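You operate a simulated robot arm through the tools that you are given. There is no shell and no other tool. Be economical: measure what you need, move in short steps, check, and stop when the job is done.

The job below is to be done with a simulated robot arm. You get a single attempt, and the scene is never put back.

Task
Polish the middle of panel 1 with the pink pad.
Fine: polish from the silver tin, lid on the table meanwhile; pad back, tin closed.

It is judged by the outcome, as a careful person would: the job done as asked, and still so three seconds after it is handed in. It fails if anything else is knocked over, pushed out of place, dropped, spilled or broken. Lids that push on must go on centred and level and be pressed home; caps that screw on are set level and turned clockwise until they are tight.

Robot
A 7-joint arm with a two-finger parallel gripper, fixed in place. Base frame: the origin is at the foot of the arm, x ahead of it, y to its left, z up; the work surface is at about z = 86. Units: cm, degrees, N and s.
With the tool pointing down near the work surface it reaches from about 30 to 70 cm from the base axis. Its first joint turns from -66.0 to 66.0 degrees. Payload 1.57 kg.
The tool frame sits at the grasp point between the pads (the TCP): z along the fingers, y along the line on which they close. The tips reach 3 cm beyond it. The gripper opens to 11 cm. The fingers are 2.4 cm wide and 1.2 cm thick; the gripper's body (4.8 by 11.2 cm) begins 7.8 cm behind the TCP.
Orientation is that of the tool frame in the base frame, as a unit quaternion [x, y, z, w]. With the fingers straight down and closing along the base's y, the tool's x points along the base's -x, its y along +y and its z along -z.

Tools
- The arm moves only by the tool apply_moves. Its argument "increments" is a list of rows, each an object of numbers (a shift or turn left out is 0, a gripper value left out holds the last): "dx", "dy", "dz": the shift along the base's x, y, z in units of 100 mm (1.0 is 100 mm); "ax", "ay", "az": the turn, a rotation vector about the base's x, y, z in units of 60 degrees (1.0 is 60 degrees); "grip": the gripper command, from -1 (fully open) to 1 (shut), values between in proportion. In form: [{"dx": .., "dy": .., "dz": .., "ax": .., "ay": .., "az": .., "grip": ..}, ...]. A call has 1 to 8 rows; each row is the pose to reach, as a shift and turn from the pose commanded when the call began. A call with a number of a shift or a turn outside -1 to 1 is refused whole. Rows are played at 5 a second. More than 5 cm and 8.6 degrees between two rows, or a gripper value outside its range, and nothing of the call is played. Where a pose cannot be reached the arm comes as near as it can. A force on the tool above 70 N (or 10 N above the force at the start of the call, whichever is more), or a blocked arm, ends the call early, and 0.2 s more pass. Each finger travels about 10.8 cm/s and halts on what it meets, pressing with about 31 N; the grip force reading is that of the motor and also rises with nothing between the fingers. The clock runs only during rows and for 0.2 s after the last one: add rows that repeat a pose to give the fingers time. The reply holds the time, the measured pose of the TCP, the force on the tool along the base axes, the opening and the grip force, in the units named above and with some noise.
- Cameras (640 x 400 px; columns grow to the right, rows downward): "scene" is fixed at [14.97, -38.41, 139.84]; the picture's right is [0.89, -0.46, 0.00], its down [-0.30, -0.57, -0.76] and it looks along [0.35, 0.68, -0.64] (base axes); focal length 284 px, centre (320, 200). "wrist" rides on the gripper at [-3.6, 0, -8] in the tool frame; the picture's right is [0.00, -1.00, 0.00], its down [0.97, 0.00, -0.24] and it looks along [0.24, 0.00, 0.97] (tool axes); focal length 218 px, centre (320, 200). There is no depth. A picture from a camera that has moved, and an enlarged one, comes with that camera's place and axes in the base frame and with its lens.
- get_image(camera): a new picture of that camera. No time passes.
- enlarge(camera, box): a new picture of the part [left, top, right, bottom] of that camera's present view, enlarged. No time passes.
- finish_job(): hands the job in; it is judged then, once.

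Go step by step. Nothing tells you positions but the pictures and the camera data: compare them with the known pose of the tool, close in by small moves and look again before you grip or let go. The budget is 120 turns and 68 pictures, counting those below and the enlarged ones. Unless the task says otherwise, let go and move clear before handing in, and close with one line.

The tools are called after "Call:" by a JSON object that holds its "name" and its "arguments". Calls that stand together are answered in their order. apply_moves: Moves the arm, as the interface text tells. Its arguments: {"type":"object","properties":{"increments":{"type":"array","items":{"type":"object","properties":{"dx":{"type":"number"},"dy":{"type":"number"},"dz":{"type":"number"},"ax":{"type":"number"},"ay":{"type":"number"},"az":{"type":"number"},"grip":{"type":"number"}}}}},"required":["increments"]} The other tools are called the same way: get_image (camera) takes a picture; enlarge (camera, box) takes an enlarged picture of a part of a camera's view; finish_job () hands the job in.

At the start:

```text
time_s: 0.0
eef_pos: [38.29, -17.51, 117.38]
tcp_rot: [0.001, 1.0, 0.0, -0.001]
ft_force: [-0.4, 0.1, 0.0]
finger_gap: 10.99
finger_force: 0.0
```

scene: 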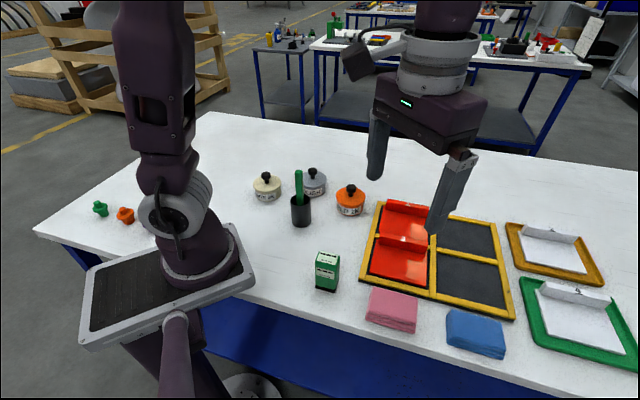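
wrist: 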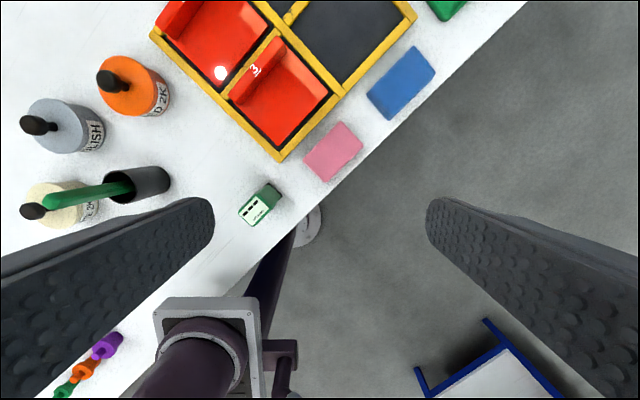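

I see three tins (cream, silver, orange), a tray with red panels, and pink and blue pads. I'll look closer first.

Call:
{"name": "enlarge", "arguments": {"camera": "scene", "box": [230, 150, 390, 250]}}

Call:
{"name": "enlarge", "arguments": {"camera": "scene", "box": [340, 180, 540, 360]}}

Call:
{"name": "enlarge", "arguments": {"camera": "scene", "box": [490, 200, 640, 370]}}

Call:
{"name": "enlarge", "arguments": {"camera": "wrist", "box": [0, 0, 440, 240]}}

```text
4.00 times, centred on (310, 200) of scene
camera zoom: at [14.97, -38.41, 139.84], right [0.89, -0.46, 0.0], down [-0.3, -0.57, -0.76], along [0.35, 0.68, -0.64], focal length 1137 px, centre (360, 200)
```

zoom: 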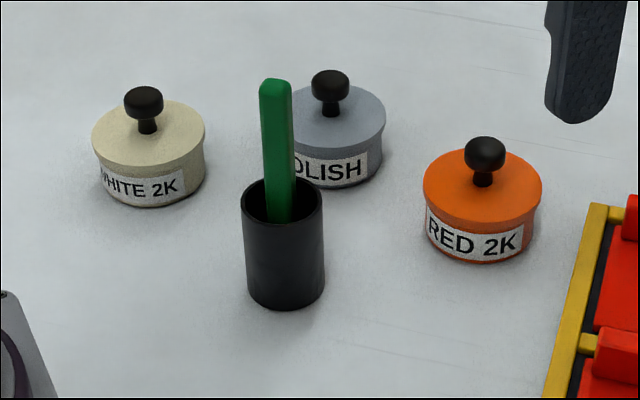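

```text
2.22 times, centred on (440, 270) of scene
camera zoom: at [14.97, -38.41, 139.84], right [0.89, -0.46, 0.0], down [-0.3, -0.57, -0.76], along [0.35, 0.68, -0.64], focal length 632 px, centre (53, 44)
```

zoom: 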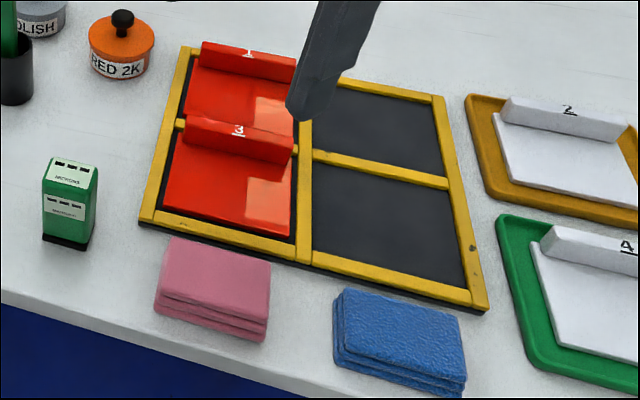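

```text
2.35 times, centred on (565, 285) of scene
camera zoom: at [14.97, -38.41, 139.84], right [0.89, -0.46, 0.0], down [-0.3, -0.57, -0.76], along [0.35, 0.68, -0.64], focal length 669 px, centre (-256, 0)
```

zoom: 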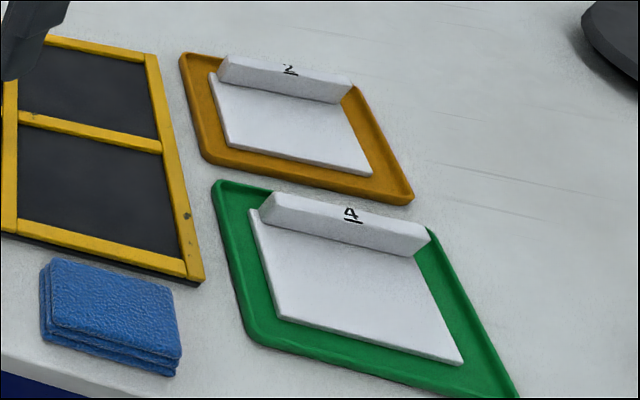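

```text
1.45 times, centred on (220, 120) of wrist
camera zoom: at [41.75, -17.39, 125.49], right [0.0, -1.0, 0.0], down [-0.97, 0.0, 0.24], along [-0.24, 0.0, -0.97], focal length 318 px, centre (466, 316)
```

zoom: 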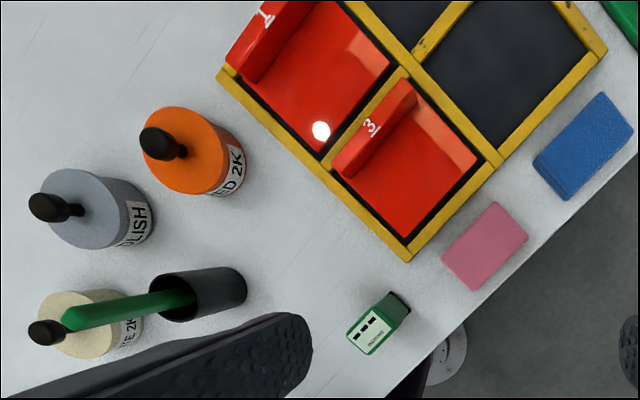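

Next I want finer detail on the pads, the panel and the green box.

Call:
{"name": "enlarge", "arguments": {"camera": "scene", "box": [350, 270, 520, 370]}}

Call:
{"name": "enlarge", "arguments": {"camera": "scene", "box": [300, 190, 460, 290]}}

Call:
{"name": "enlarge", "arguments": {"camera": "wrist", "box": [150, 0, 450, 187]}}

```text
3.76 times, centred on (435, 320) of scene
camera zoom: at [14.97, -38.41, 139.84], right [0.89, -0.46, 0.0], down [-0.3, -0.57, -0.76], along [0.35, 0.68, -0.64], focal length 1070 px, centre (-113, -252)
```

zoom: 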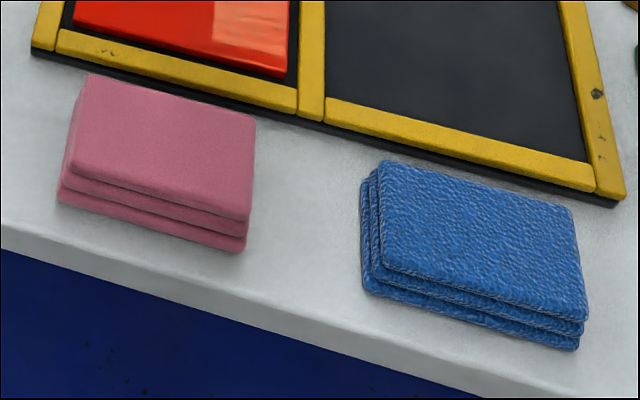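

```text
4.00 times, centred on (380, 240) of scene
camera zoom: at [14.97, -38.41, 139.84], right [0.89, -0.46, 0.0], down [-0.3, -0.57, -0.76], along [0.35, 0.68, -0.64], focal length 1137 px, centre (80, 40)
```

zoom: 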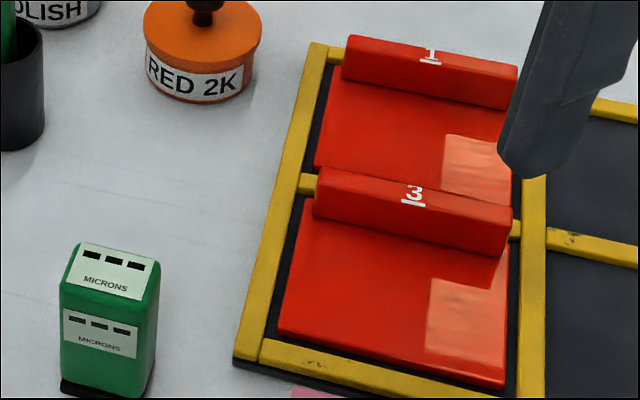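

```text
2.13 times, centred on (300, 94) of wrist
camera zoom: at [41.75, -17.39, 125.49], right [0.0, -1.0, 0.0], down [-0.97, 0.0, 0.24], along [-0.24, 0.0, -0.97], focal length 466 px, centre (363, 427)
```

zoom: 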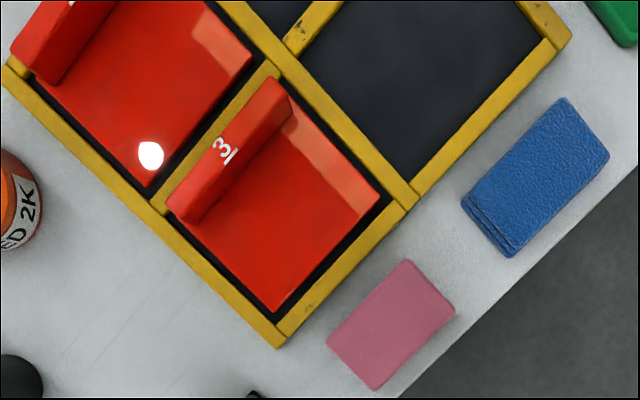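

The layout is clear: the silver tin is near (44, 21), the pink pad near (40.7, -19.5), and panel 1 near (58, -3). Everything is turned about 45°. I'll move over the silver tin with the gripper yawed +45°.

Call:
{"name": "apply_moves", "arguments": {"increments": [{"dy": 0.25, "az": 0.1}, {"dy": 0.5, "az": 0.2}, {"dy": 0.75, "az": 0.3}, {"dy": 1.0, "az": 0.4}]}}

Call:
{"name": "apply_moves", "arguments": {"increments": [{"dy": 0.25, "az": 0.1}, {"dy": 0.5, "az": 0.2}, {"dy": 0.75, "az": 0.3}, {"dy": 1.0, "az": 0.35}]}}

Call:
{"name": "apply_moves", "arguments": {"increments": [{"dy": 0.3}, {"dy": 0.6}, {"dy": 0.9}]}}

Call:
{"name": "get_image", "arguments": {"camera": "wrist"}}

```text
time_s: 1.0
eef_pos: [38.22, -7.28, 117.31]
tcp_rot: [-0.21, 0.978, 0.0, -0.001]
ft_force: [0.7, -0.4, -0.4]
finger_gap: 11.03
finger_force: 0.2
```

```text
time_s: 2.0
eef_pos: [38.16, 2.57, 117.47]
tcp_rot: [-0.383, 0.924, 0.0, 0.001]
ft_force: [-0.9, 1.0, 0.3]
finger_gap: 10.97
finger_force: 0.0
```

```text
time_s: 2.8
eef_pos: [38.28, 11.71, 117.41]
tcp_rot: [-0.383, 0.924, 0.0, 0.0]
ft_force: [0.1, 0.7, -1.3]
finger_gap: 10.97
finger_force: 0.0
```

```text
58 pictures are left
camera wrist: at [40.67, 14.09, 125.48], right [0.71, -0.71, 0.0], down [-0.69, -0.69, 0.24], along [-0.17, -0.17, -0.97], focal length 218 px, centre (320, 200)
```

wrist: 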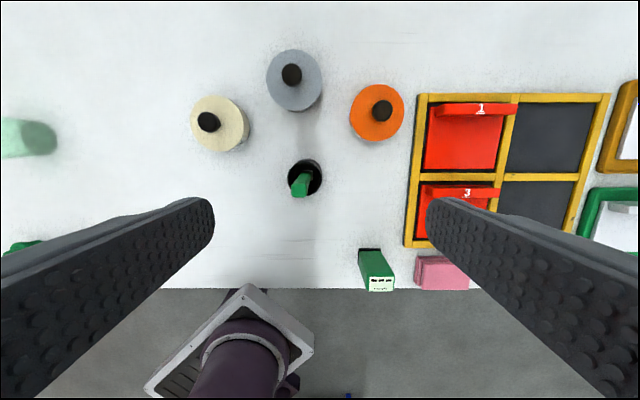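

The silver tin's axis is near (44.3, 23.0). I'll move above it and lower part way with a narrower opening.

Call:
{"name": "apply_moves", "arguments": {"increments": [{"dx": 0.2, "dy": 0.33}, {"dx": 0.4, "dy": 0.66}, {"dx": 0.61, "dy": 0.98, "dz": -0.1}, {"dx": 0.61, "dy": 0.98, "dz": -0.5, "grip": 0.0}, {"dx": 0.61, "dy": 0.98, "dz": -0.9, "grip": 0.0}]}}

Call:
{"name": "apply_moves", "arguments": {"increments": [{"dy": 0.13}]}}

Call:
{"name": "get_image", "arguments": {"camera": "wrist"}}

Call:
{"name": "enlarge", "arguments": {"camera": "scene", "box": [230, 110, 390, 210]}}

```text
time_s: 4.0
eef_pos: [44.02, 21.4, 108.44]
tcp_rot: [-0.384, 0.924, 0.0, 0.001]
ft_force: [0.1, -0.6, -0.8]
finger_gap: 5.5
finger_force: 0.1
```

```text
time_s: 4.4
eef_pos: [44.08, 22.66, 108.4]
tcp_rot: [-0.383, 0.924, 0.0, -0.001]
ft_force: [-0.8, -0.8, 0.2]
finger_gap: 5.51
finger_force: 0.1
```

```text
57 pictures are left
camera wrist: at [46.68, 25.26, 116.48], right [0.71, -0.71, 0.0], down [-0.69, -0.69, 0.24], along [-0.17, -0.17, -0.97], focal length 218 px, centre (320, 200)
```

wrist: 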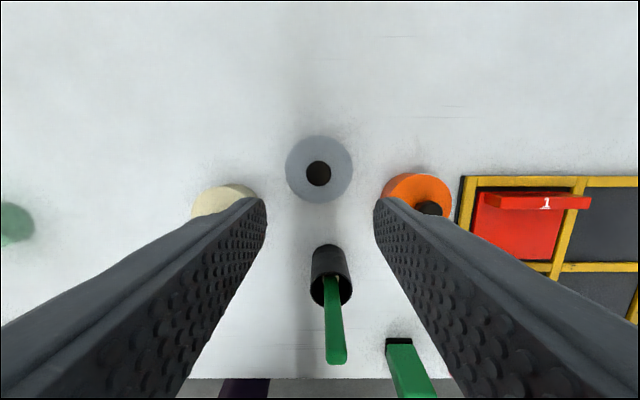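

```text
4.00 times, centred on (310, 160) of scene
camera zoom: at [14.97, -38.41, 139.84], right [0.89, -0.46, 0.0], down [-0.3, -0.57, -0.76], along [0.35, 0.68, -0.64], focal length 1137 px, centre (360, 360)
```

zoom: 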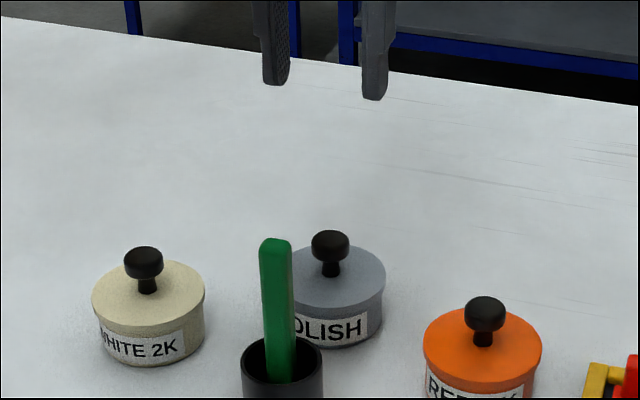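

The tin axis comes out at (44.74, 23.5), with the lid top near z = 90.7 and the knob top near 94. I'll centre and descend, then check before closing.

Call:
{"name": "apply_moves", "arguments": {"increments": [{"dx": 0.066, "dy": 0.085, "dz": -0.3}, {"dx": 0.066, "dy": 0.085, "dz": -0.6}, {"dx": 0.066, "dy": 0.085, "dz": -0.9}, {"dx": 0.066, "dy": 0.085, "dz": -0.9}]}}

Call:
{"name": "get_image", "arguments": {"camera": "wrist"}}

Call:
{"name": "enlarge", "arguments": {"camera": "scene", "box": [260, 140, 360, 210]}}

```text
time_s: 5.4
eef_pos: [45.05, 23.35, 99.26]
tcp_rot: [-0.383, 0.924, 0.001, 0.0]
ft_force: [0.2, -0.4, -0.1]
finger_gap: 5.5
finger_force: 0.0
```

```text
55 pictures are left
camera wrist: at [47.54, 26.07, 107.33], right [0.71, -0.71, 0.0], down [-0.69, -0.69, 0.24], along [-0.17, -0.17, -0.97], focal length 218 px, centre (320, 200)
```

wrist: 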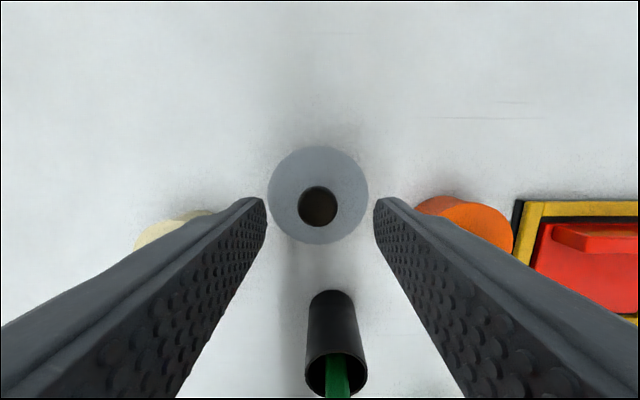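

```text
5.71 times, centred on (310, 175) of scene
camera zoom: at [14.97, -38.4, 139.84], right [0.89, -0.46, 0.0], down [-0.3, -0.57, -0.76], along [0.35, 0.68, -0.64], focal length 1624 px, centre (377, 343)
```

zoom: 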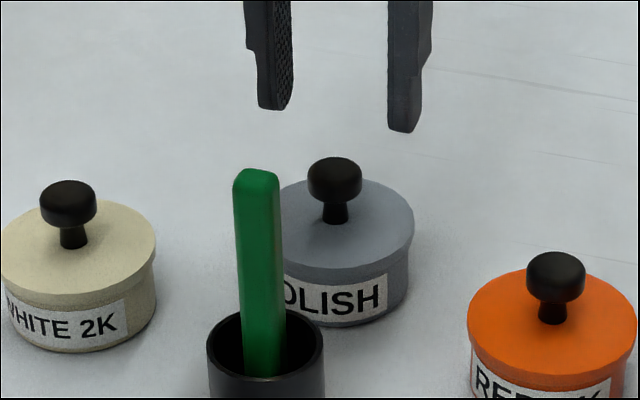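

The knob is nearly centred, about 0.2 cm off in x. I'll correct that, lower to z ≈ 94.3 and close.

Call:
{"name": "apply_moves", "arguments": {"increments": [{"dx": -0.02, "dz": -0.2}, {"dx": -0.02, "dz": -0.4}, {"dx": -0.02, "dz": -0.51}, {"dx": -0.02, "dz": -0.51, "grip": 0.5}, {"dx": -0.02, "dz": -0.51, "grip": 1.0}, {"dx": -0.02, "dz": -0.51, "grip": 1.0}]}}

Call:
{"name": "enlarge", "arguments": {"camera": "scene", "box": [260, 140, 360, 210]}}

```text
time_s: 6.8
eef_pos: [44.81, 23.57, 94.45]
tcp_rot: [-0.382, 0.924, 0.0, 0.0]
ft_force: [0.2, 0.5, 0.1]
finger_gap: 2.61
finger_force: 31.0
```

```text
5.71 times, centred on (310, 175) of scene
camera zoom: at [14.97, -38.4, 139.84], right [0.89, -0.46, 0.0], down [-0.3, -0.57, -0.76], along [0.35, 0.68, -0.64], focal length 1624 px, centre (377, 343)
```

zoom: 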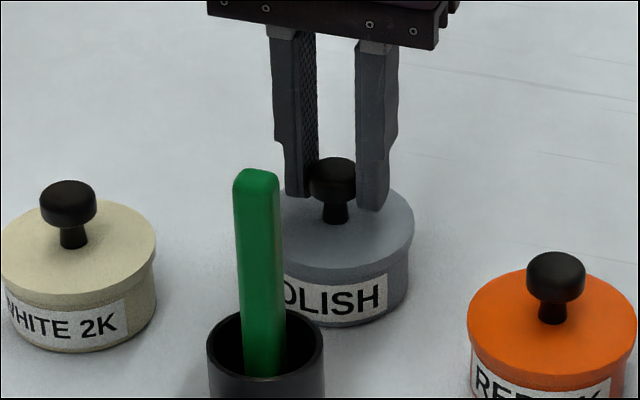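

The knob is gripped at a 2.6 cm gap. I'll lift gently, straight up.

Call:
{"name": "apply_moves", "arguments": {"increments": [{"dz": 0.05}, {"dz": 0.1}, {"dz": 0.2}, {"dz": 0.4}, {"dz": 0.6}]}}

Call:
{"name": "enlarge", "arguments": {"camera": "scene", "box": [240, 110, 400, 210]}}

```text
time_s: 8.0
eef_pos: [44.81, 23.7, 100.45]
tcp_rot: [-0.383, 0.924, 0.0, 0.001]
ft_force: [-1.1, 0.3, 0.3]
finger_gap: 2.63
finger_force: 30.6
```

```text
4.00 times, centred on (320, 160) of scene
camera zoom: at [14.97, -38.4, 139.84], right [0.89, -0.46, 0.0], down [-0.3, -0.57, -0.76], along [0.35, 0.68, -0.64], focal length 1137 px, centre (320, 360)
```

zoom: 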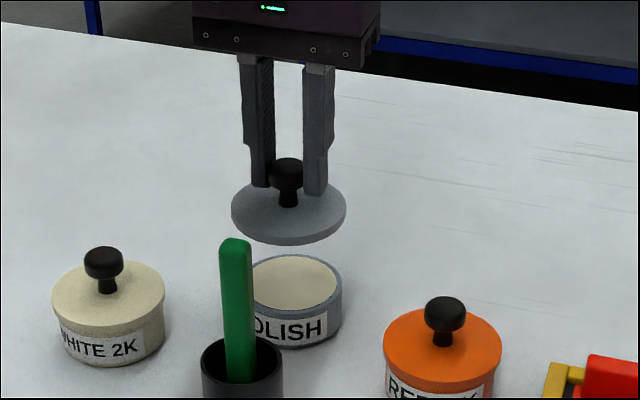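

The lid is free and the tin is full of polish. I'll carry the lid to clear table near (55.8, 31.5).

Call:
{"name": "apply_moves", "arguments": {"increments": [{"dx": 0.25, "dy": 0.2}, {"dx": 0.5, "dy": 0.4}, {"dx": 0.75, "dy": 0.6}, {"dx": 1.0, "dy": 0.8}, {"dx": 1.0, "dy": 0.8, "dz": -0.25}, {"dx": 1.0, "dy": 0.8, "dz": -0.5}]}}

Call:
{"name": "enlarge", "arguments": {"camera": "scene", "box": [260, 100, 400, 200]}}

Call:
{"name": "get_image", "arguments": {"camera": "wrist"}}

```text
time_s: 9.4
eef_pos: [54.59, 31.56, 95.26]
tcp_rot: [-0.384, 0.923, 0.0, 0.0]
ft_force: [-0.2, -0.8, -0.5]
finger_gap: 2.63
finger_force: 30.8
```

```text
4.00 times, centred on (330, 150) of scene
camera zoom: at [14.97, -38.4, 139.84], right [0.89, -0.46, 0.0], down [-0.3, -0.57, -0.76], along [0.35, 0.68, -0.64], focal length 1137 px, centre (280, 400)
```

zoom: 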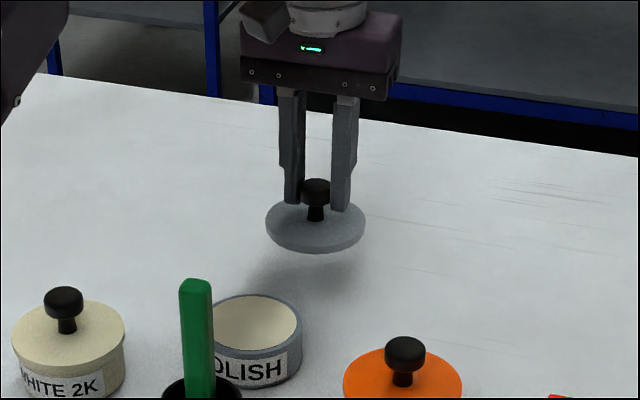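

```text
50 pictures are left
camera wrist: at [57.21, 34.2, 103.39], right [0.71, -0.71, 0.0], down [-0.69, -0.69, 0.24], along [-0.17, -0.17, -0.97], focal length 218 px, centre (320, 200)
```

wrist: 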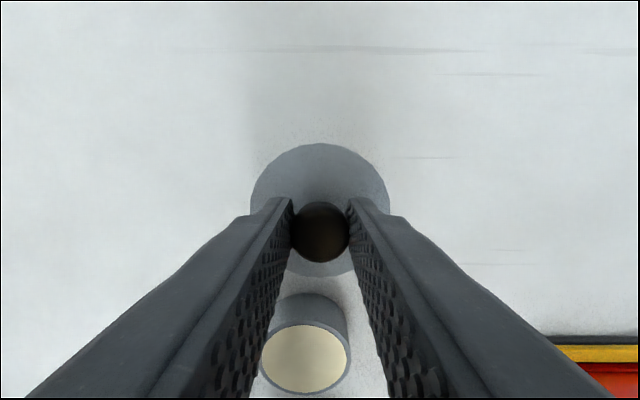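

The spot is clear and the lid hangs level. I'll lower it in steps and feel for contact.

Call:
{"name": "apply_moves", "arguments": {"increments": [{"dz": -0.15}, {"dz": -0.3}, {"dz": -0.38}]}}

Call:
{"name": "enlarge", "arguments": {"camera": "scene", "box": [290, 130, 370, 180]}}

```text
time_s: 10.2
eef_pos: [54.61, 31.62, 91.68]
tcp_rot: [-0.383, 0.924, 0.0, 0.0]
ft_force: [-0.2, 0.9, -0.8]
finger_gap: 2.63
finger_force: 30.1
```

```text
8.00 times, centred on (330, 155) of scene
camera zoom: at [14.97, -38.4, 139.84], right [0.89, -0.46, 0.0], down [-0.3, -0.57, -0.76], along [0.35, 0.68, -0.64], focal length 2274 px, centre (240, 560)
```

zoom: 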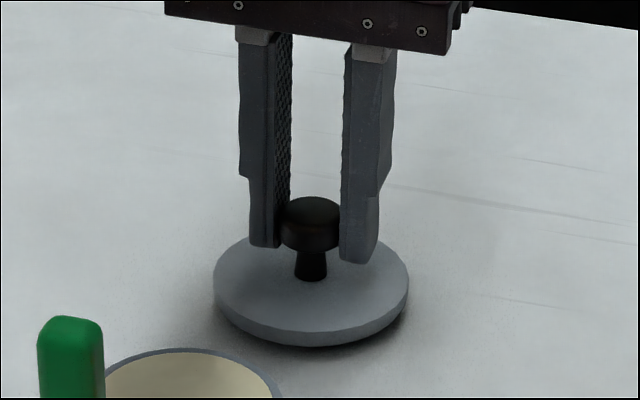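

It is still just above the table, so I'll continue in fine steps.

Call:
{"name": "apply_moves", "arguments": {"increments": [{"dz": -0.04}, {"dz": -0.08}, {"dz": -0.1}]}}

Call:
{"name": "apply_moves", "arguments": {"increments": [{"dz": -0.02}, {"dz": -0.04}]}}

Call:
{"name": "enlarge", "arguments": {"camera": "scene", "box": [290, 130, 370, 180]}}

```text
time_s: 11.0
eef_pos: [54.73, 31.61, 90.65]
tcp_rot: [-0.383, 0.924, 0.0, 0.001]
ft_force: [-5.6, -1.3, 28.9]
finger_gap: 2.63
finger_force: 31.2
```

```text
time_s: 11.6
eef_pos: [54.77, 31.66, 90.15]
tcp_rot: [-0.383, 0.924, 0.0, 0.002]
ft_force: [2.8, 0.1, 28.7]
finger_gap: 2.63
finger_force: 31.3
```

```text
8.00 times, centred on (330, 155) of scene
camera zoom: at [14.92, -38.44, 139.84], right [0.89, -0.46, 0.0], down [-0.3, -0.57, -0.76], along [0.35, 0.68, -0.64], focal length 2274 px, centre (240, 560)
```

zoom: 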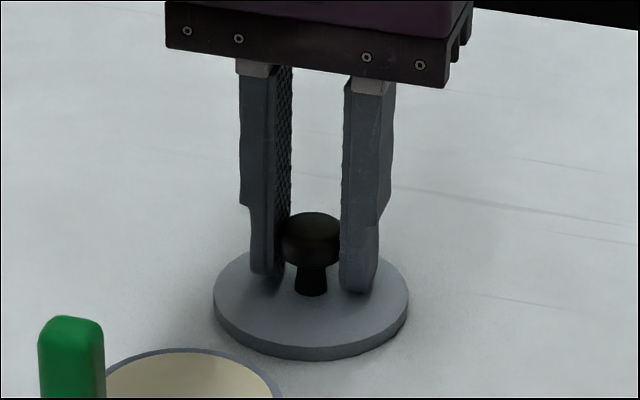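

The lid is on the table. I'll release it and rise straight up.

Call:
{"name": "apply_moves", "arguments": {"increments": [{"dz": 0.02, "grip": 0.4}, {"dz": 0.03, "grip": 0.0}, {"dz": 0.03, "grip": 0.0}, {"dz": 0.3, "grip": 0.0}, {"dz": 0.6, "grip": 0.0}, {"dz": 1.0, "grip": 0.0}]}}

Call:
{"name": "enlarge", "arguments": {"camera": "scene", "box": [270, 120, 390, 200]}}

Call:
{"name": "get_image", "arguments": {"camera": "wrist"}}

```text
time_s: 13.0
eef_pos: [54.8, 31.62, 100.26]
tcp_rot: [-0.383, 0.924, 0.0, 0.001]
ft_force: [0.1, -0.3, -1.2]
finger_gap: 5.51
finger_force: 0.0
```

```text
5.00 times, centred on (330, 160) of scene
camera zoom: at [14.97, -38.41, 139.84], right [0.89, -0.46, 0.0], down [-0.3, -0.57, -0.76], along [0.35, 0.68, -0.64], focal length 1421 px, centre (270, 400)
```

zoom: 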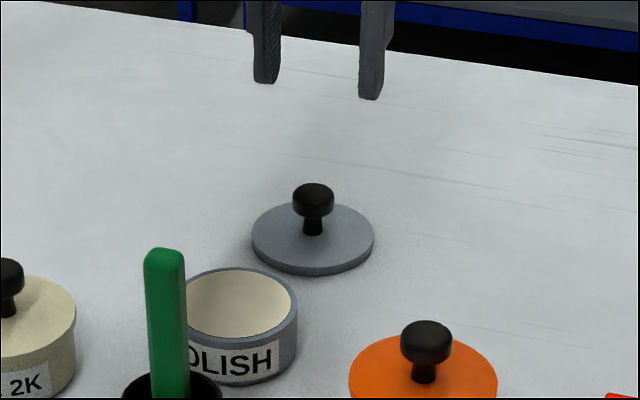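

```text
46 pictures are left
camera wrist: at [57.25, 34.19, 108.25], right [0.71, -0.71, 0.0], down [-0.69, -0.69, 0.24], along [-0.17, -0.17, -0.97], focal length 218 px, centre (320, 200)
```

wrist: 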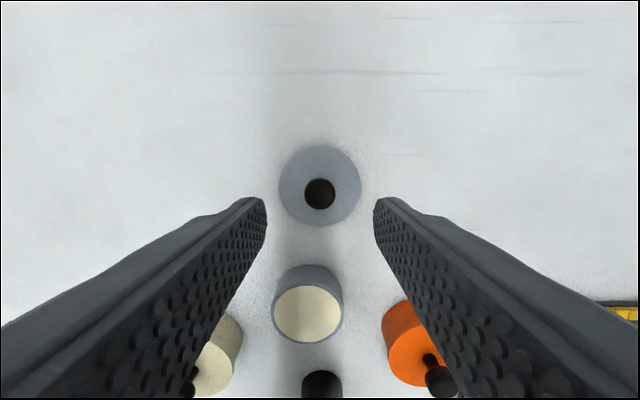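

The lid sits flat on the table. Next I'll rise and travel to the pink pad, yawing to -45° to grip across its short side.

Call:
{"name": "apply_moves", "arguments": {"increments": [{"dz": 0.4}, {"dz": 0.8}, {"dz": 1.0, "dy": -0.3, "az": -0.1, "dx": -0.1}, {"dz": 1.0, "dy": -0.6, "az": -0.2, "dx": -0.2}, {"dz": 1.0, "dy": -1.0, "az": -0.3, "dx": -0.3}]}}

Call:
{"name": "apply_moves", "arguments": {"increments": [{"dy": -0.33, "dx": -0.1, "az": -0.1}, {"dy": -0.66, "dx": -0.2, "az": -0.2}, {"dy": -1.0, "dx": -0.3, "az": -0.3}]}}

Call:
{"name": "apply_moves", "arguments": {"increments": [{"dy": -0.33, "dx": -0.1, "az": -0.1}, {"dy": -0.66, "dx": -0.2, "az": -0.2}, {"dy": -1.0, "dx": -0.3, "az": -0.3}]}}

Call:
{"name": "apply_moves", "arguments": {"increments": [{"dy": -0.33, "dx": -0.1, "az": -0.1}, {"dy": -0.66, "dx": -0.2, "az": -0.2}, {"dy": -1.0, "dx": -0.3, "az": -0.3}]}}

Call:
{"name": "apply_moves", "arguments": {"increments": [{"dy": -0.33, "dx": -0.1, "az": -0.1}, {"dy": -0.66, "dx": -0.2, "az": -0.2}, {"dy": -1.0, "dx": -0.2, "az": -0.3}]}}

Call:
{"name": "get_image", "arguments": {"camera": "wrist"}}

```text
time_s: 14.2
eef_pos: [51.8, 21.55, 110.2]
tcp_rot: [-0.234, 0.972, -0.001, 0.0]
ft_force: [0.7, -1.2, 0.3]
finger_gap: 5.52
finger_force: 0.2
```

```text
time_s: 15.0
eef_pos: [48.82, 11.56, 110.13]
tcp_rot: [-0.077, 0.997, 0.0, -0.001]
ft_force: [0.3, 0.5, -0.8]
finger_gap: 5.49
finger_force: 0.1
```

```text
time_s: 15.8
eef_pos: [45.68, 1.63, 110.21]
tcp_rot: [0.079, 0.997, 0.0, 0.0]
ft_force: [-0.1, -0.6, 0.4]
finger_gap: 5.49
finger_force: 0.1
```

```text
time_s: 16.6
eef_pos: [42.69, -8.39, 110.23]
tcp_rot: [0.233, 0.972, 0.0, 0.001]
ft_force: [-0.5, 0.0, 0.0]
finger_gap: 5.49
finger_force: 0.1
```

```text
time_s: 17.4
eef_pos: [40.66, -18.4, 110.2]
tcp_rot: [0.382, 0.924, 0.0, -0.001]
ft_force: [0.4, 0.3, -0.1]
finger_gap: 5.51
finger_force: 0.0
```

```text
45 pictures are left
camera wrist: at [43.15, -21.01, 118.23], right [-0.71, -0.71, 0.0], down [-0.69, 0.69, 0.24], along [-0.17, 0.17, -0.97], focal length 218 px, centre (320, 200)
```

wrist: 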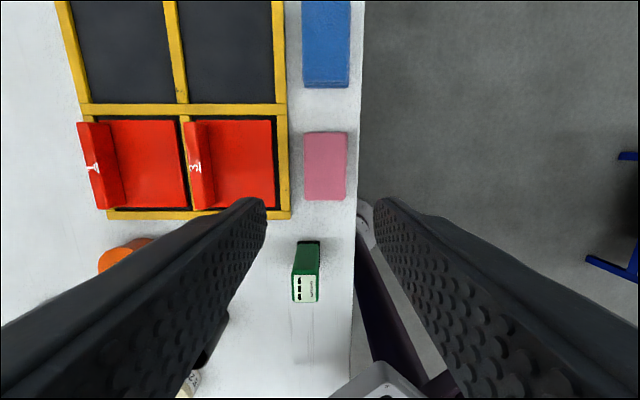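

The pad is well aligned with this yaw, at about (40.8, -19.65), and the tray frame lies about 2 cm to one side of it. I'll centre, lower to z ≈ 98 and measure again.

Call:
{"name": "apply_moves", "arguments": {"increments": [{"dx": 0.02, "dy": -0.12, "dz": -0.3, "grip": -0.27}, {"dx": 0.02, "dy": -0.12, "dz": -0.6, "grip": -0.27}, {"dx": 0.02, "dy": -0.12, "dz": -1.0, "grip": -0.27}, {"dx": 0.02, "dy": -0.12, "dz": -1.0, "grip": -0.27}]}}

Call:
{"name": "get_image", "arguments": {"camera": "wrist"}}

Call:
{"name": "enlarge", "arguments": {"camera": "scene", "box": [320, 250, 480, 350]}}

```text
time_s: 18.4
eef_pos: [40.94, -19.67, 100.1]
tcp_rot: [0.383, 0.924, 0.0, 0.0]
ft_force: [-0.3, -0.1, -0.3]
finger_gap: 7.03
finger_force: 0.0
```

```text
44 pictures are left
camera wrist: at [43.43, -22.28, 108.13], right [-0.71, -0.71, 0.0], down [-0.69, 0.69, 0.24], along [-0.17, 0.17, -0.97], focal length 218 px, centre (320, 200)
```

wrist: 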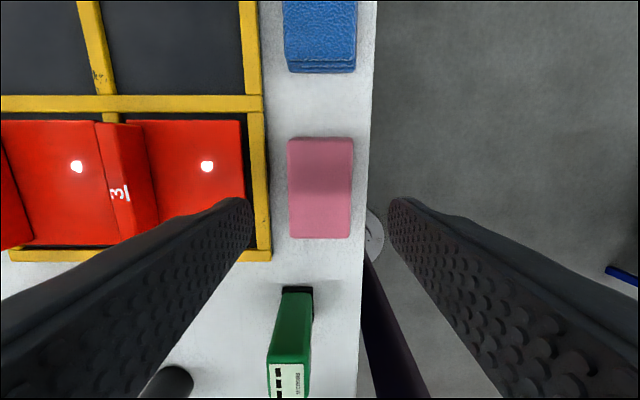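

```text
4.00 times, centred on (400, 300) of scene
camera zoom: at [14.97, -38.41, 139.84], right [0.89, -0.46, 0.0], down [-0.3, -0.57, -0.76], along [0.35, 0.68, -0.64], focal length 1137 px, centre (0, -200)
```

zoom: 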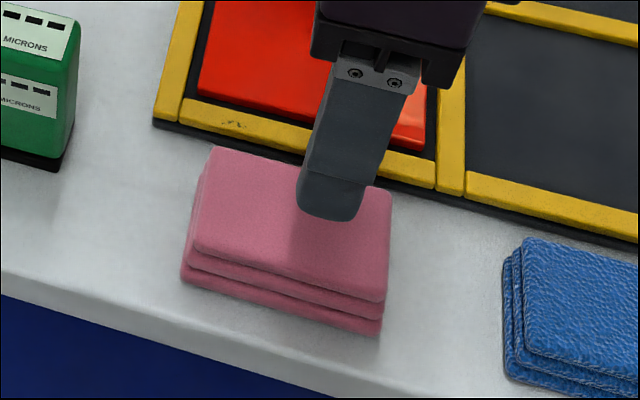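

The pad is centred, about 5.9 wide and 9.5 long. I'll shift 0.25 cm away from the frame, descend most of the way and look.

Call:
{"name": "apply_moves", "arguments": {"increments": [{"dx": -0.02, "dy": -0.02, "dz": -0.3}, {"dx": -0.02, "dy": -0.02, "dz": -0.6}, {"dx": -0.02, "dy": -0.02, "dz": -0.85}, {"dx": -0.02, "dy": -0.02, "dz": -0.85}]}}

Call:
{"name": "get_image", "arguments": {"camera": "wrist"}}

Call:
{"name": "enlarge", "arguments": {"camera": "scene", "box": [340, 260, 440, 340]}}

```text
time_s: 19.4
eef_pos: [40.69, -19.78, 91.7]
tcp_rot: [0.382, 0.924, 0.0, 0.0]
ft_force: [0.3, 0.1, -0.3]
finger_gap: 6.98
finger_force: 0.0
```

```text
42 pictures are left
camera wrist: at [43.31, -22.44, 99.82], right [-0.71, -0.71, 0.0], down [-0.69, 0.69, 0.24], along [-0.17, 0.17, -0.97], focal length 218 px, centre (320, 200)
```

wrist: 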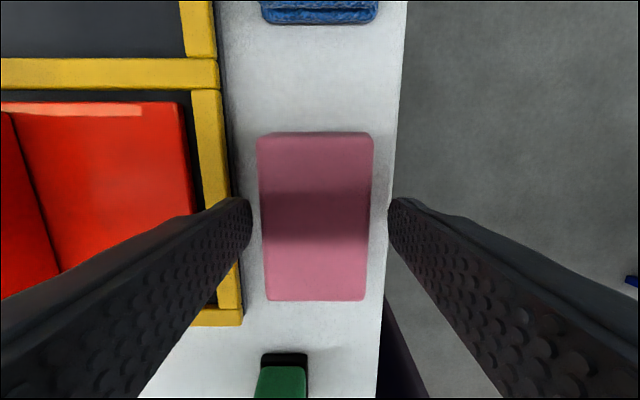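

```text
5.00 times, centred on (390, 300) of scene
camera zoom: at [14.97, -38.41, 139.84], right [0.89, -0.46, 0.0], down [-0.3, -0.57, -0.76], along [0.35, 0.68, -0.64], focal length 1421 px, centre (-30, -300)
```

zoom: 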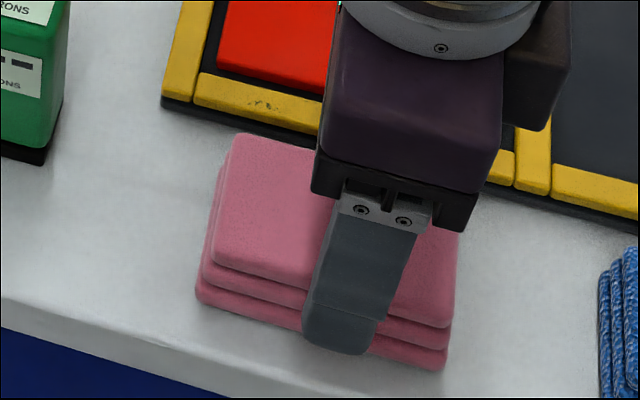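

The fingers clear the frame on both sides of the pad. I'll lower 1.75 cm and close.

Call:
{"name": "apply_moves", "arguments": {"increments": [{"dz": -0.09}, {"dz": -0.175}, {"dz": -0.175, "grip": 0.0}, {"dz": -0.175, "grip": 0.5}, {"dz": -0.175, "grip": 1.0}, {"dz": -0.175, "grip": 1.0}]}}

Call:
{"name": "enlarge", "arguments": {"camera": "scene", "box": [340, 260, 440, 340]}}

```text
time_s: 20.8
eef_pos: [40.81, -19.8, 89.93]
tcp_rot: [0.383, 0.924, 0.0, 0.0]
ft_force: [1.0, 2.6, 6.3]
finger_gap: 5.68
finger_force: 30.6
```

```text
5.00 times, centred on (390, 300) of scene
camera zoom: at [14.96, -38.4, 139.85], right [0.89, -0.46, 0.0], down [-0.3, -0.57, -0.76], along [0.35, 0.68, -0.64], focal length 1421 px, centre (-30, -300)
```

zoom: 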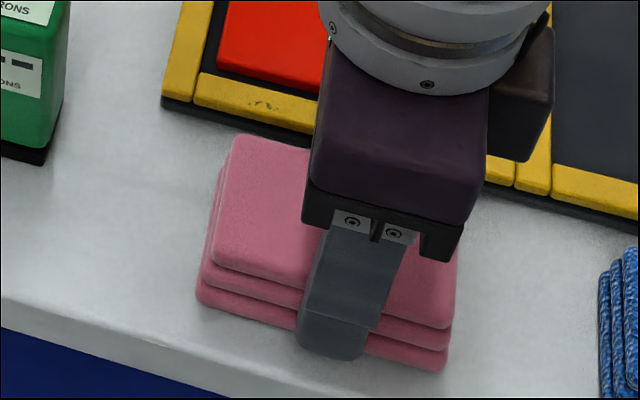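

The pad is gripped at a 5.7 cm gap. I'll lift it and check how it comes up.

Call:
{"name": "apply_moves", "arguments": {"increments": [{"dz": 0.1}, {"dz": 0.3}, {"dz": 0.6}, {"dz": 1.0}]}}

Call:
{"name": "enlarge", "arguments": {"camera": "scene", "box": [310, 200, 470, 340]}}

```text
time_s: 21.8
eef_pos: [40.77, -19.68, 99.85]
tcp_rot: [0.384, 0.923, 0.001, 0.0]
ft_force: [-1.0, 0.8, -0.4]
finger_gap: 5.7
finger_force: 31.0
```

```text
2.86 times, centred on (390, 270) of scene
camera zoom: at [14.97, -38.41, 139.84], right [0.89, -0.46, 0.0], down [-0.3, -0.57, -0.76], along [0.35, 0.68, -0.64], focal length 812 px, centre (120, 0)
```

zoom: 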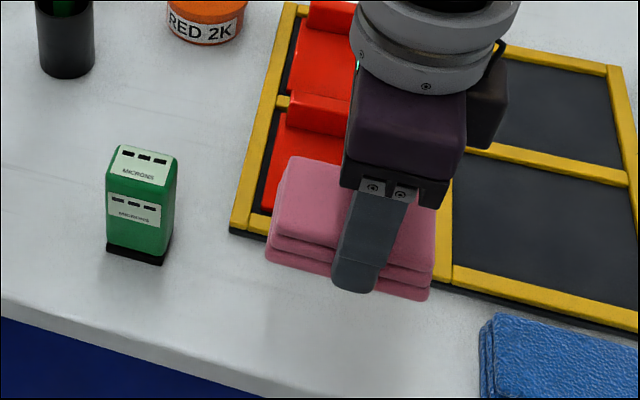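

The whole pad is held securely. I'll inspect the open tin's interior before dipping.

Call:
{"name": "enlarge", "arguments": {"camera": "scene", "box": [280, 150, 360, 210]}}

```text
6.67 times, centred on (320, 180) of scene
camera zoom: at [14.97, -38.41, 139.84], right [0.89, -0.46, 0.0], down [-0.3, -0.57, -0.76], along [0.35, 0.68, -0.64], focal length 1895 px, centre (320, 333)
```

zoom: 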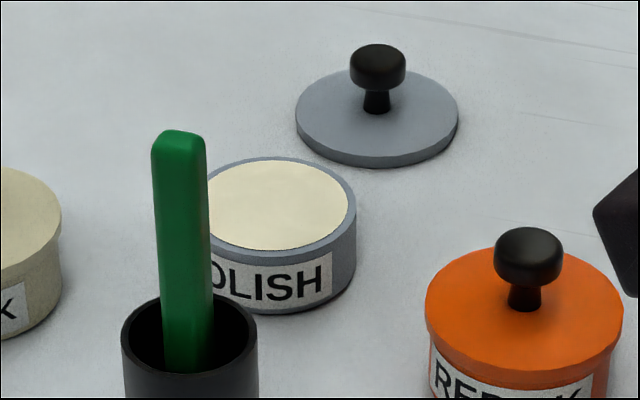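

The polish is almost flush with the rim, with an inner radius of about 3.2 cm. I'll carry the pad high over to the tin.

Call:
{"name": "apply_moves", "arguments": {"increments": [{"dz": 0.4}, {"dz": 0.8}, {"dz": 1.0, "dy": 0.25}, {"dz": 1.0, "dy": 0.6}, {"dz": 1.0, "dy": 1.0}]}}

Call:
{"name": "apply_moves", "arguments": {"increments": [{"dy": 0.33, "dx": 0.05, "dz": 0.1}, {"dy": 0.66, "dx": 0.1, "dz": 0.2}, {"dy": 1.0, "dx": 0.1, "dz": 0.3}]}}

Call:
{"name": "apply_moves", "arguments": {"increments": [{"dy": 0.33, "dx": 0.05}, {"dy": 0.66, "dx": 0.1}, {"dy": 1.0, "dx": 0.15}]}}

Call:
{"name": "apply_moves", "arguments": {"increments": [{"dy": 0.33, "dx": 0.05}, {"dy": 0.66, "dx": 0.1}, {"dy": 1.0, "dx": 0.15}]}}

Call:
{"name": "apply_moves", "arguments": {"increments": [{"dy": 0.15}, {"dy": 0.32}, {"dy": 0.32, "dz": -0.4}, {"dy": 0.32, "dz": -0.8}]}}

Call:
{"name": "enlarge", "arguments": {"camera": "scene", "box": [240, 100, 400, 220]}}

Call:
{"name": "get_image", "arguments": {"camera": "wrist"}}

```text
time_s: 23.0
eef_pos: [40.7, -9.89, 109.64]
tcp_rot: [0.382, 0.924, 0.0, 0.0]
ft_force: [-0.7, -0.5, -0.3]
finger_gap: 5.69
finger_force: 30.9
```

```text
time_s: 23.8
eef_pos: [41.66, 0.08, 112.84]
tcp_rot: [0.382, 0.924, 0.0, -0.001]
ft_force: [-0.1, 0.0, -1.1]
finger_gap: 5.73
finger_force: 31.5
```

```text
time_s: 24.6
eef_pos: [43.23, 10.39, 112.83]
tcp_rot: [0.382, 0.924, 0.0, 0.0]
ft_force: [0.3, 0.4, 0.4]
finger_gap: 5.7
finger_force: 31.3
```

```text
time_s: 25.4
eef_pos: [44.63, 20.09, 112.67]
tcp_rot: [0.382, 0.924, 0.0, 0.001]
ft_force: [-0.2, -0.1, -1.6]
finger_gap: 5.71
finger_force: 30.3
```

```text
time_s: 26.4
eef_pos: [44.66, 23.23, 104.9]
tcp_rot: [0.382, 0.924, 0.0, 0.0]
ft_force: [-1.0, -0.9, -0.3]
finger_gap: 5.69
finger_force: 30.9
```

```text
3.33 times, centred on (320, 160) of scene
camera zoom: at [14.97, -38.4, 139.84], right [0.89, -0.46, 0.0], down [-0.3, -0.57, -0.76], along [0.35, 0.68, -0.64], focal length 947 px, centre (320, 333)
```

zoom: 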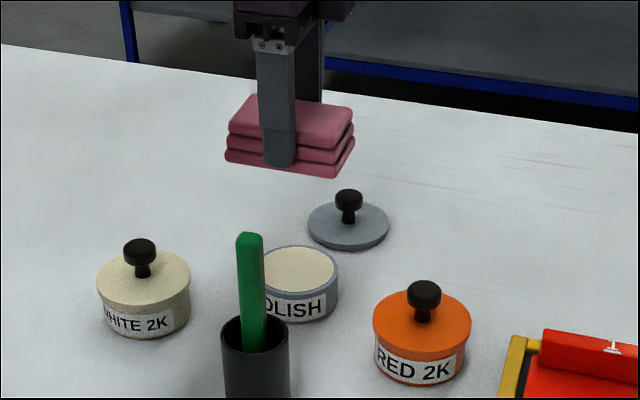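

```text
36 pictures are left
camera wrist: at [47.12, 20.74, 112.91], right [-0.71, -0.71, 0.0], down [-0.69, 0.69, 0.24], along [-0.17, 0.17, -0.97], focal length 218 px, centre (320, 200)
```

wrist: 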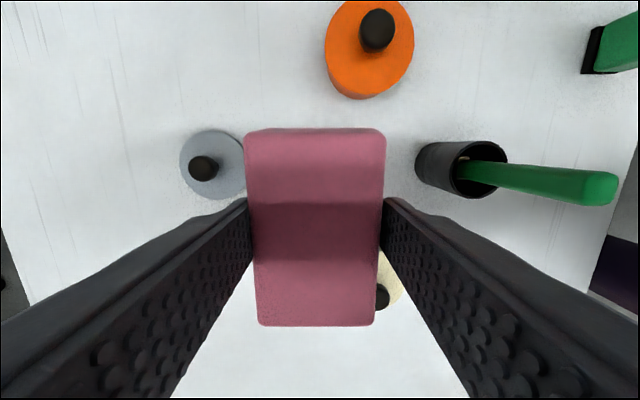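

The pad is above the tin. I'll tilt it 40° so its short end points down, keep that end over the tin's centre, and check.

Call:
{"name": "apply_moves", "arguments": {"increments": [{"ax": -0.094, "ay": -0.094, "dx": 0.02, "dy": -0.01}, {"ax": -0.188, "ay": -0.188, "dx": 0.04, "dy": -0.02}, {"ax": -0.283, "ay": -0.283, "dx": 0.06, "dy": -0.04}, {"ax": -0.377, "ay": -0.377, "dx": 0.09, "dy": -0.06}, {"ax": -0.471, "ay": -0.471, "dx": 0.09, "dy": -0.06}, {"ax": -0.471, "ay": -0.471, "dx": 0.09, "dy": -0.06, "dz": -0.3}, {"ax": -0.471, "ay": -0.471, "dx": 0.09, "dy": -0.06, "dz": -0.6}]}}

Call:
{"name": "enlarge", "arguments": {"camera": "scene", "box": [240, 110, 400, 210]}}

Call:
{"name": "get_image", "arguments": {"camera": "wrist"}}

```text
time_s: 28.0
eef_pos: [45.51, 22.64, 98.91]
tcp_rot: [0.36, 0.868, -0.131, 0.316]
ft_force: [-0.8, -0.4, -0.4]
finger_gap: 5.69
finger_force: 30.8
```

```text
4.00 times, centred on (320, 160) of scene
camera zoom: at [14.97, -38.4, 139.84], right [0.89, -0.46, 0.0], down [-0.3, -0.57, -0.76], along [0.35, 0.68, -0.64], focal length 1137 px, centre (320, 360)
```

zoom: 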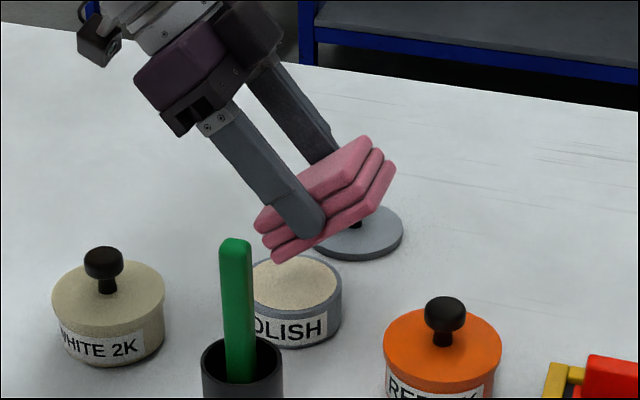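

```text
34 pictures are left
camera wrist: at [43.83, 24.29, 107.35], right [-0.71, -0.71, 0.0], down [-0.64, 0.63, -0.44], along [0.31, -0.31, -0.9], focal length 218 px, centre (320, 200)
```

wrist: 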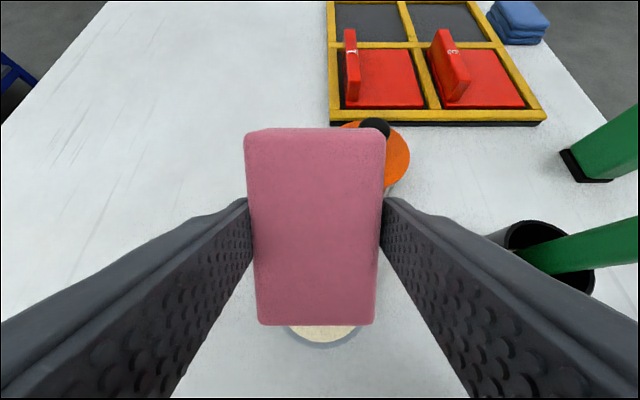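

The pose is good. I'll zoom in to check the sideways centring of the pad's end over the tin.

Call:
{"name": "enlarge", "arguments": {"camera": "wrist", "box": [230, 280, 410, 370]}}

```text
3.56 times, centred on (320, 325) of wrist
camera zoom: at [43.83, 24.29, 107.35], right [-0.71, -0.71, 0.0], down [-0.64, 0.63, -0.44], along [0.31, -0.31, -0.9], focal length 776 px, centre (320, -244)
```

zoom: 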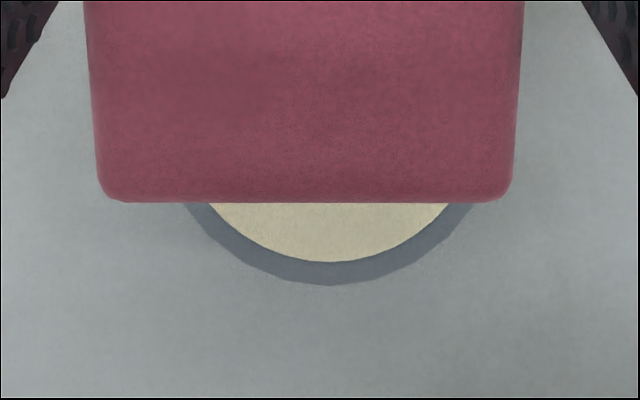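

The pad end needs about 0.4 cm of sideways correction. I'll apply that and lower to just above the polish.

Call:
{"name": "apply_moves", "arguments": {"increments": [{"dx": -0.04, "dy": -0.012}, {"dx": -0.04, "dy": -0.012, "dz": -0.12}, {"dx": -0.04, "dy": -0.012, "dz": -0.22}, {"dx": -0.04, "dy": -0.012, "dz": -0.22}]}}

Call:
{"name": "enlarge", "arguments": {"camera": "scene", "box": [270, 140, 350, 200]}}

Call:
{"name": "enlarge", "arguments": {"camera": "wrist", "box": [230, 280, 410, 370]}}

```text
time_s: 29.0
eef_pos: [45.07, 22.71, 96.85]
tcp_rot: [0.36, 0.868, -0.131, 0.315]
ft_force: [-1.1, 0.1, -1.6]
finger_gap: 5.68
finger_force: 30.8
```

```text
6.67 times, centred on (310, 170) of scene
camera zoom: at [14.97, -38.4, 139.84], right [0.89, -0.46, 0.0], down [-0.3, -0.57, -0.76], along [0.35, 0.68, -0.64], focal length 1895 px, centre (387, 400)
```

zoom: 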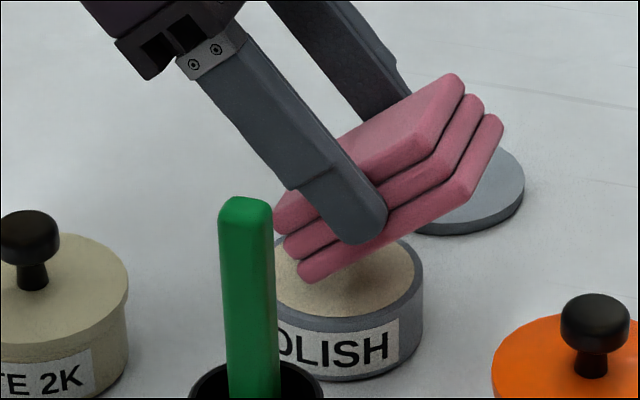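

```text
3.56 times, centred on (320, 325) of wrist
camera zoom: at [43.46, 24.31, 105.16], right [-0.71, -0.71, 0.0], down [-0.64, 0.63, -0.44], along [0.31, -0.31, -0.9], focal length 776 px, centre (320, -244)
```

zoom: 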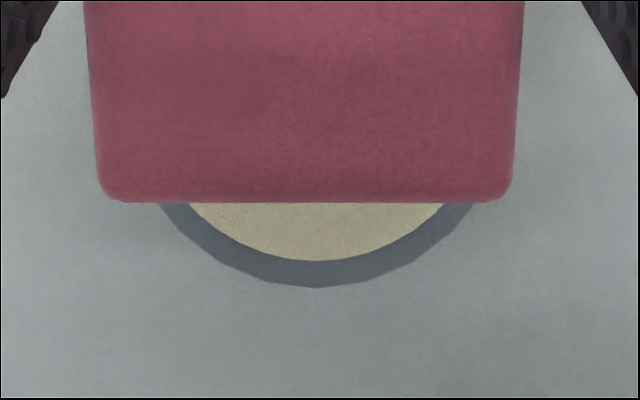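

It is now centred to about 0.1 cm. I'll lower into the polish in small, force-checked steps.

Call:
{"name": "apply_moves", "arguments": {"increments": [{"dx": -0.008, "dy": -0.008, "dz": -0.04}, {"dx": -0.008, "dy": -0.008, "dz": -0.08}, {"dx": -0.008, "dy": -0.008, "dz": -0.08}]}}

Call:
{"name": "apply_moves", "arguments": {"increments": [{"dz": -0.02}, {"dz": -0.02}]}}

Call:
{"name": "enlarge", "arguments": {"camera": "scene", "box": [270, 140, 350, 200]}}

```text
time_s: 29.8
eef_pos: [45.07, 22.51, 95.83]
tcp_rot: [0.36, 0.868, -0.13, 0.317]
ft_force: [0.2, -0.1, -1.2]
finger_gap: 5.7
finger_force: 30.7
```

```text
time_s: 30.4
eef_pos: [45.16, 22.67, 95.63]
tcp_rot: [0.36, 0.868, -0.131, 0.315]
ft_force: [0.1, -0.1, -0.7]
finger_gap: 5.69
finger_force: 30.9
```

```text
6.67 times, centred on (310, 170) of scene
camera zoom: at [14.97, -38.4, 139.84], right [0.89, -0.46, 0.0], down [-0.3, -0.57, -0.76], along [0.35, 0.68, -0.64], focal length 1895 px, centre (387, 400)
```

zoom: 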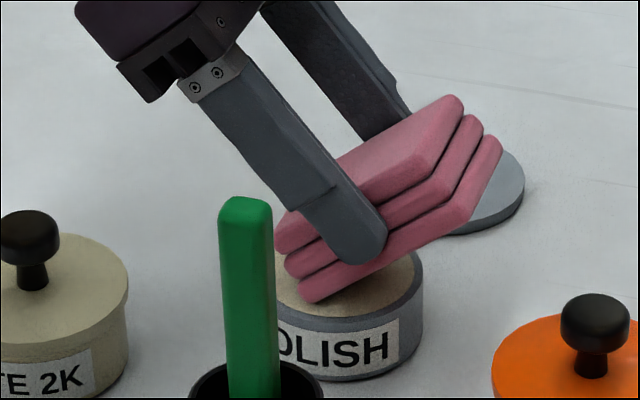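

There is no contact yet, so I'll go a little lower.

Call:
{"name": "apply_moves", "arguments": {"increments": [{"dz": -0.015}, {"dz": -0.03}]}}

Call:
{"name": "apply_moves", "arguments": {"increments": [{"dz": -0.015}, {"dz": -0.03}]}}

Call:
{"name": "enlarge", "arguments": {"camera": "scene", "box": [270, 140, 350, 200]}}

```text
time_s: 31.0
eef_pos: [45.18, 22.69, 95.47]
tcp_rot: [0.36, 0.868, -0.131, 0.317]
ft_force: [-5.3, 1.0, 29.1]
finger_gap: 5.69
finger_force: 31.5
```

```text
time_s: 31.6
eef_pos: [45.35, 22.42, 95.17]
tcp_rot: [0.36, 0.867, -0.131, 0.318]
ft_force: [11.1, -4.7, 40.7]
finger_gap: 5.71
finger_force: 31.0
```

```text
6.67 times, centred on (310, 170) of scene
camera zoom: at [14.94, -38.45, 139.83], right [0.89, -0.46, 0.0], down [-0.3, -0.57, -0.76], along [0.35, 0.68, -0.64], focal length 1895 px, centre (387, 400)
```

zoom: 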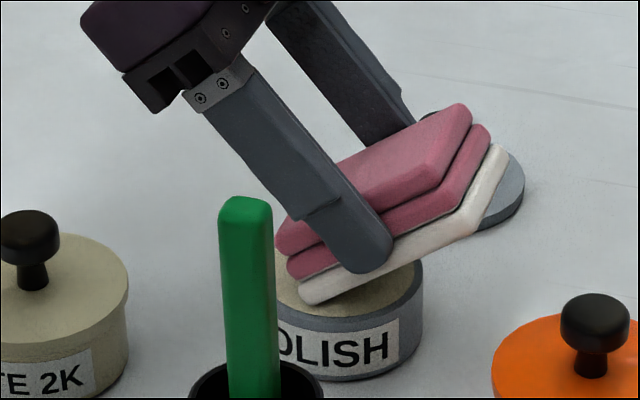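

The pad's bottom layer has turned cream, so it is loaded with polish. I'll lift away and level out.

Call:
{"name": "apply_moves", "arguments": {"increments": [{"dz": 0.1}, {"dz": 0.4}, {"dz": 0.8}, {"dz": 0.8, "ax": 0.118, "ay": 0.118}, {"dz": 0.9, "ax": 0.22, "ay": 0.22}, {"dz": 1.0, "ax": 0.315, "ay": 0.315}, {"dz": 1.0, "ax": 0.4, "ay": 0.4}, {"dz": 1.0, "ax": 0.471, "ay": 0.471}]}}

Call:
{"name": "enlarge", "arguments": {"camera": "scene", "box": [240, 90, 400, 210]}}

Call:
{"name": "get_image", "arguments": {"camera": "wrist"}}

```text
refused: row 4 steps farther than a row can; nothing moved
```

```text
3.33 times, centred on (320, 150) of scene
camera zoom: at [14.94, -38.45, 139.83], right [0.89, -0.46, 0.0], down [-0.3, -0.57, -0.76], along [0.35, 0.68, -0.64], focal length 947 px, centre (320, 367)
```

zoom: 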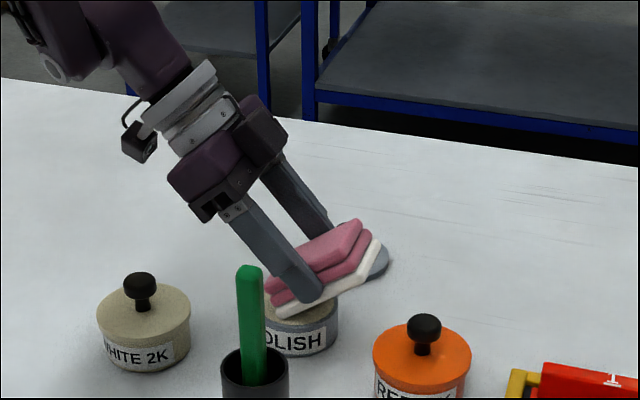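

```text
27 pictures are left
camera wrist: at [43.56, 24.13, 103.73], right [-0.71, -0.71, 0.0], down [-0.63, 0.64, -0.44], along [0.31, -0.31, -0.9], focal length 218 px, centre (320, 200)
```

wrist: 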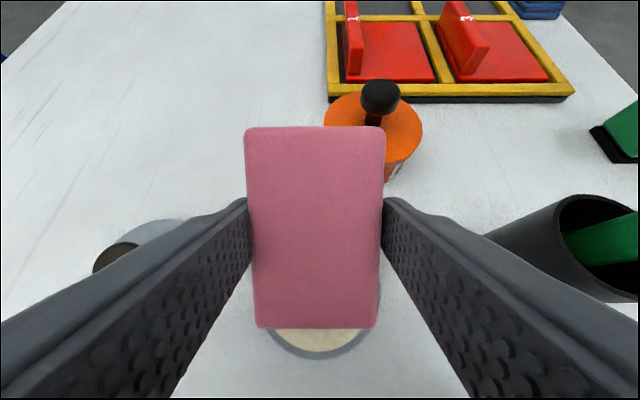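

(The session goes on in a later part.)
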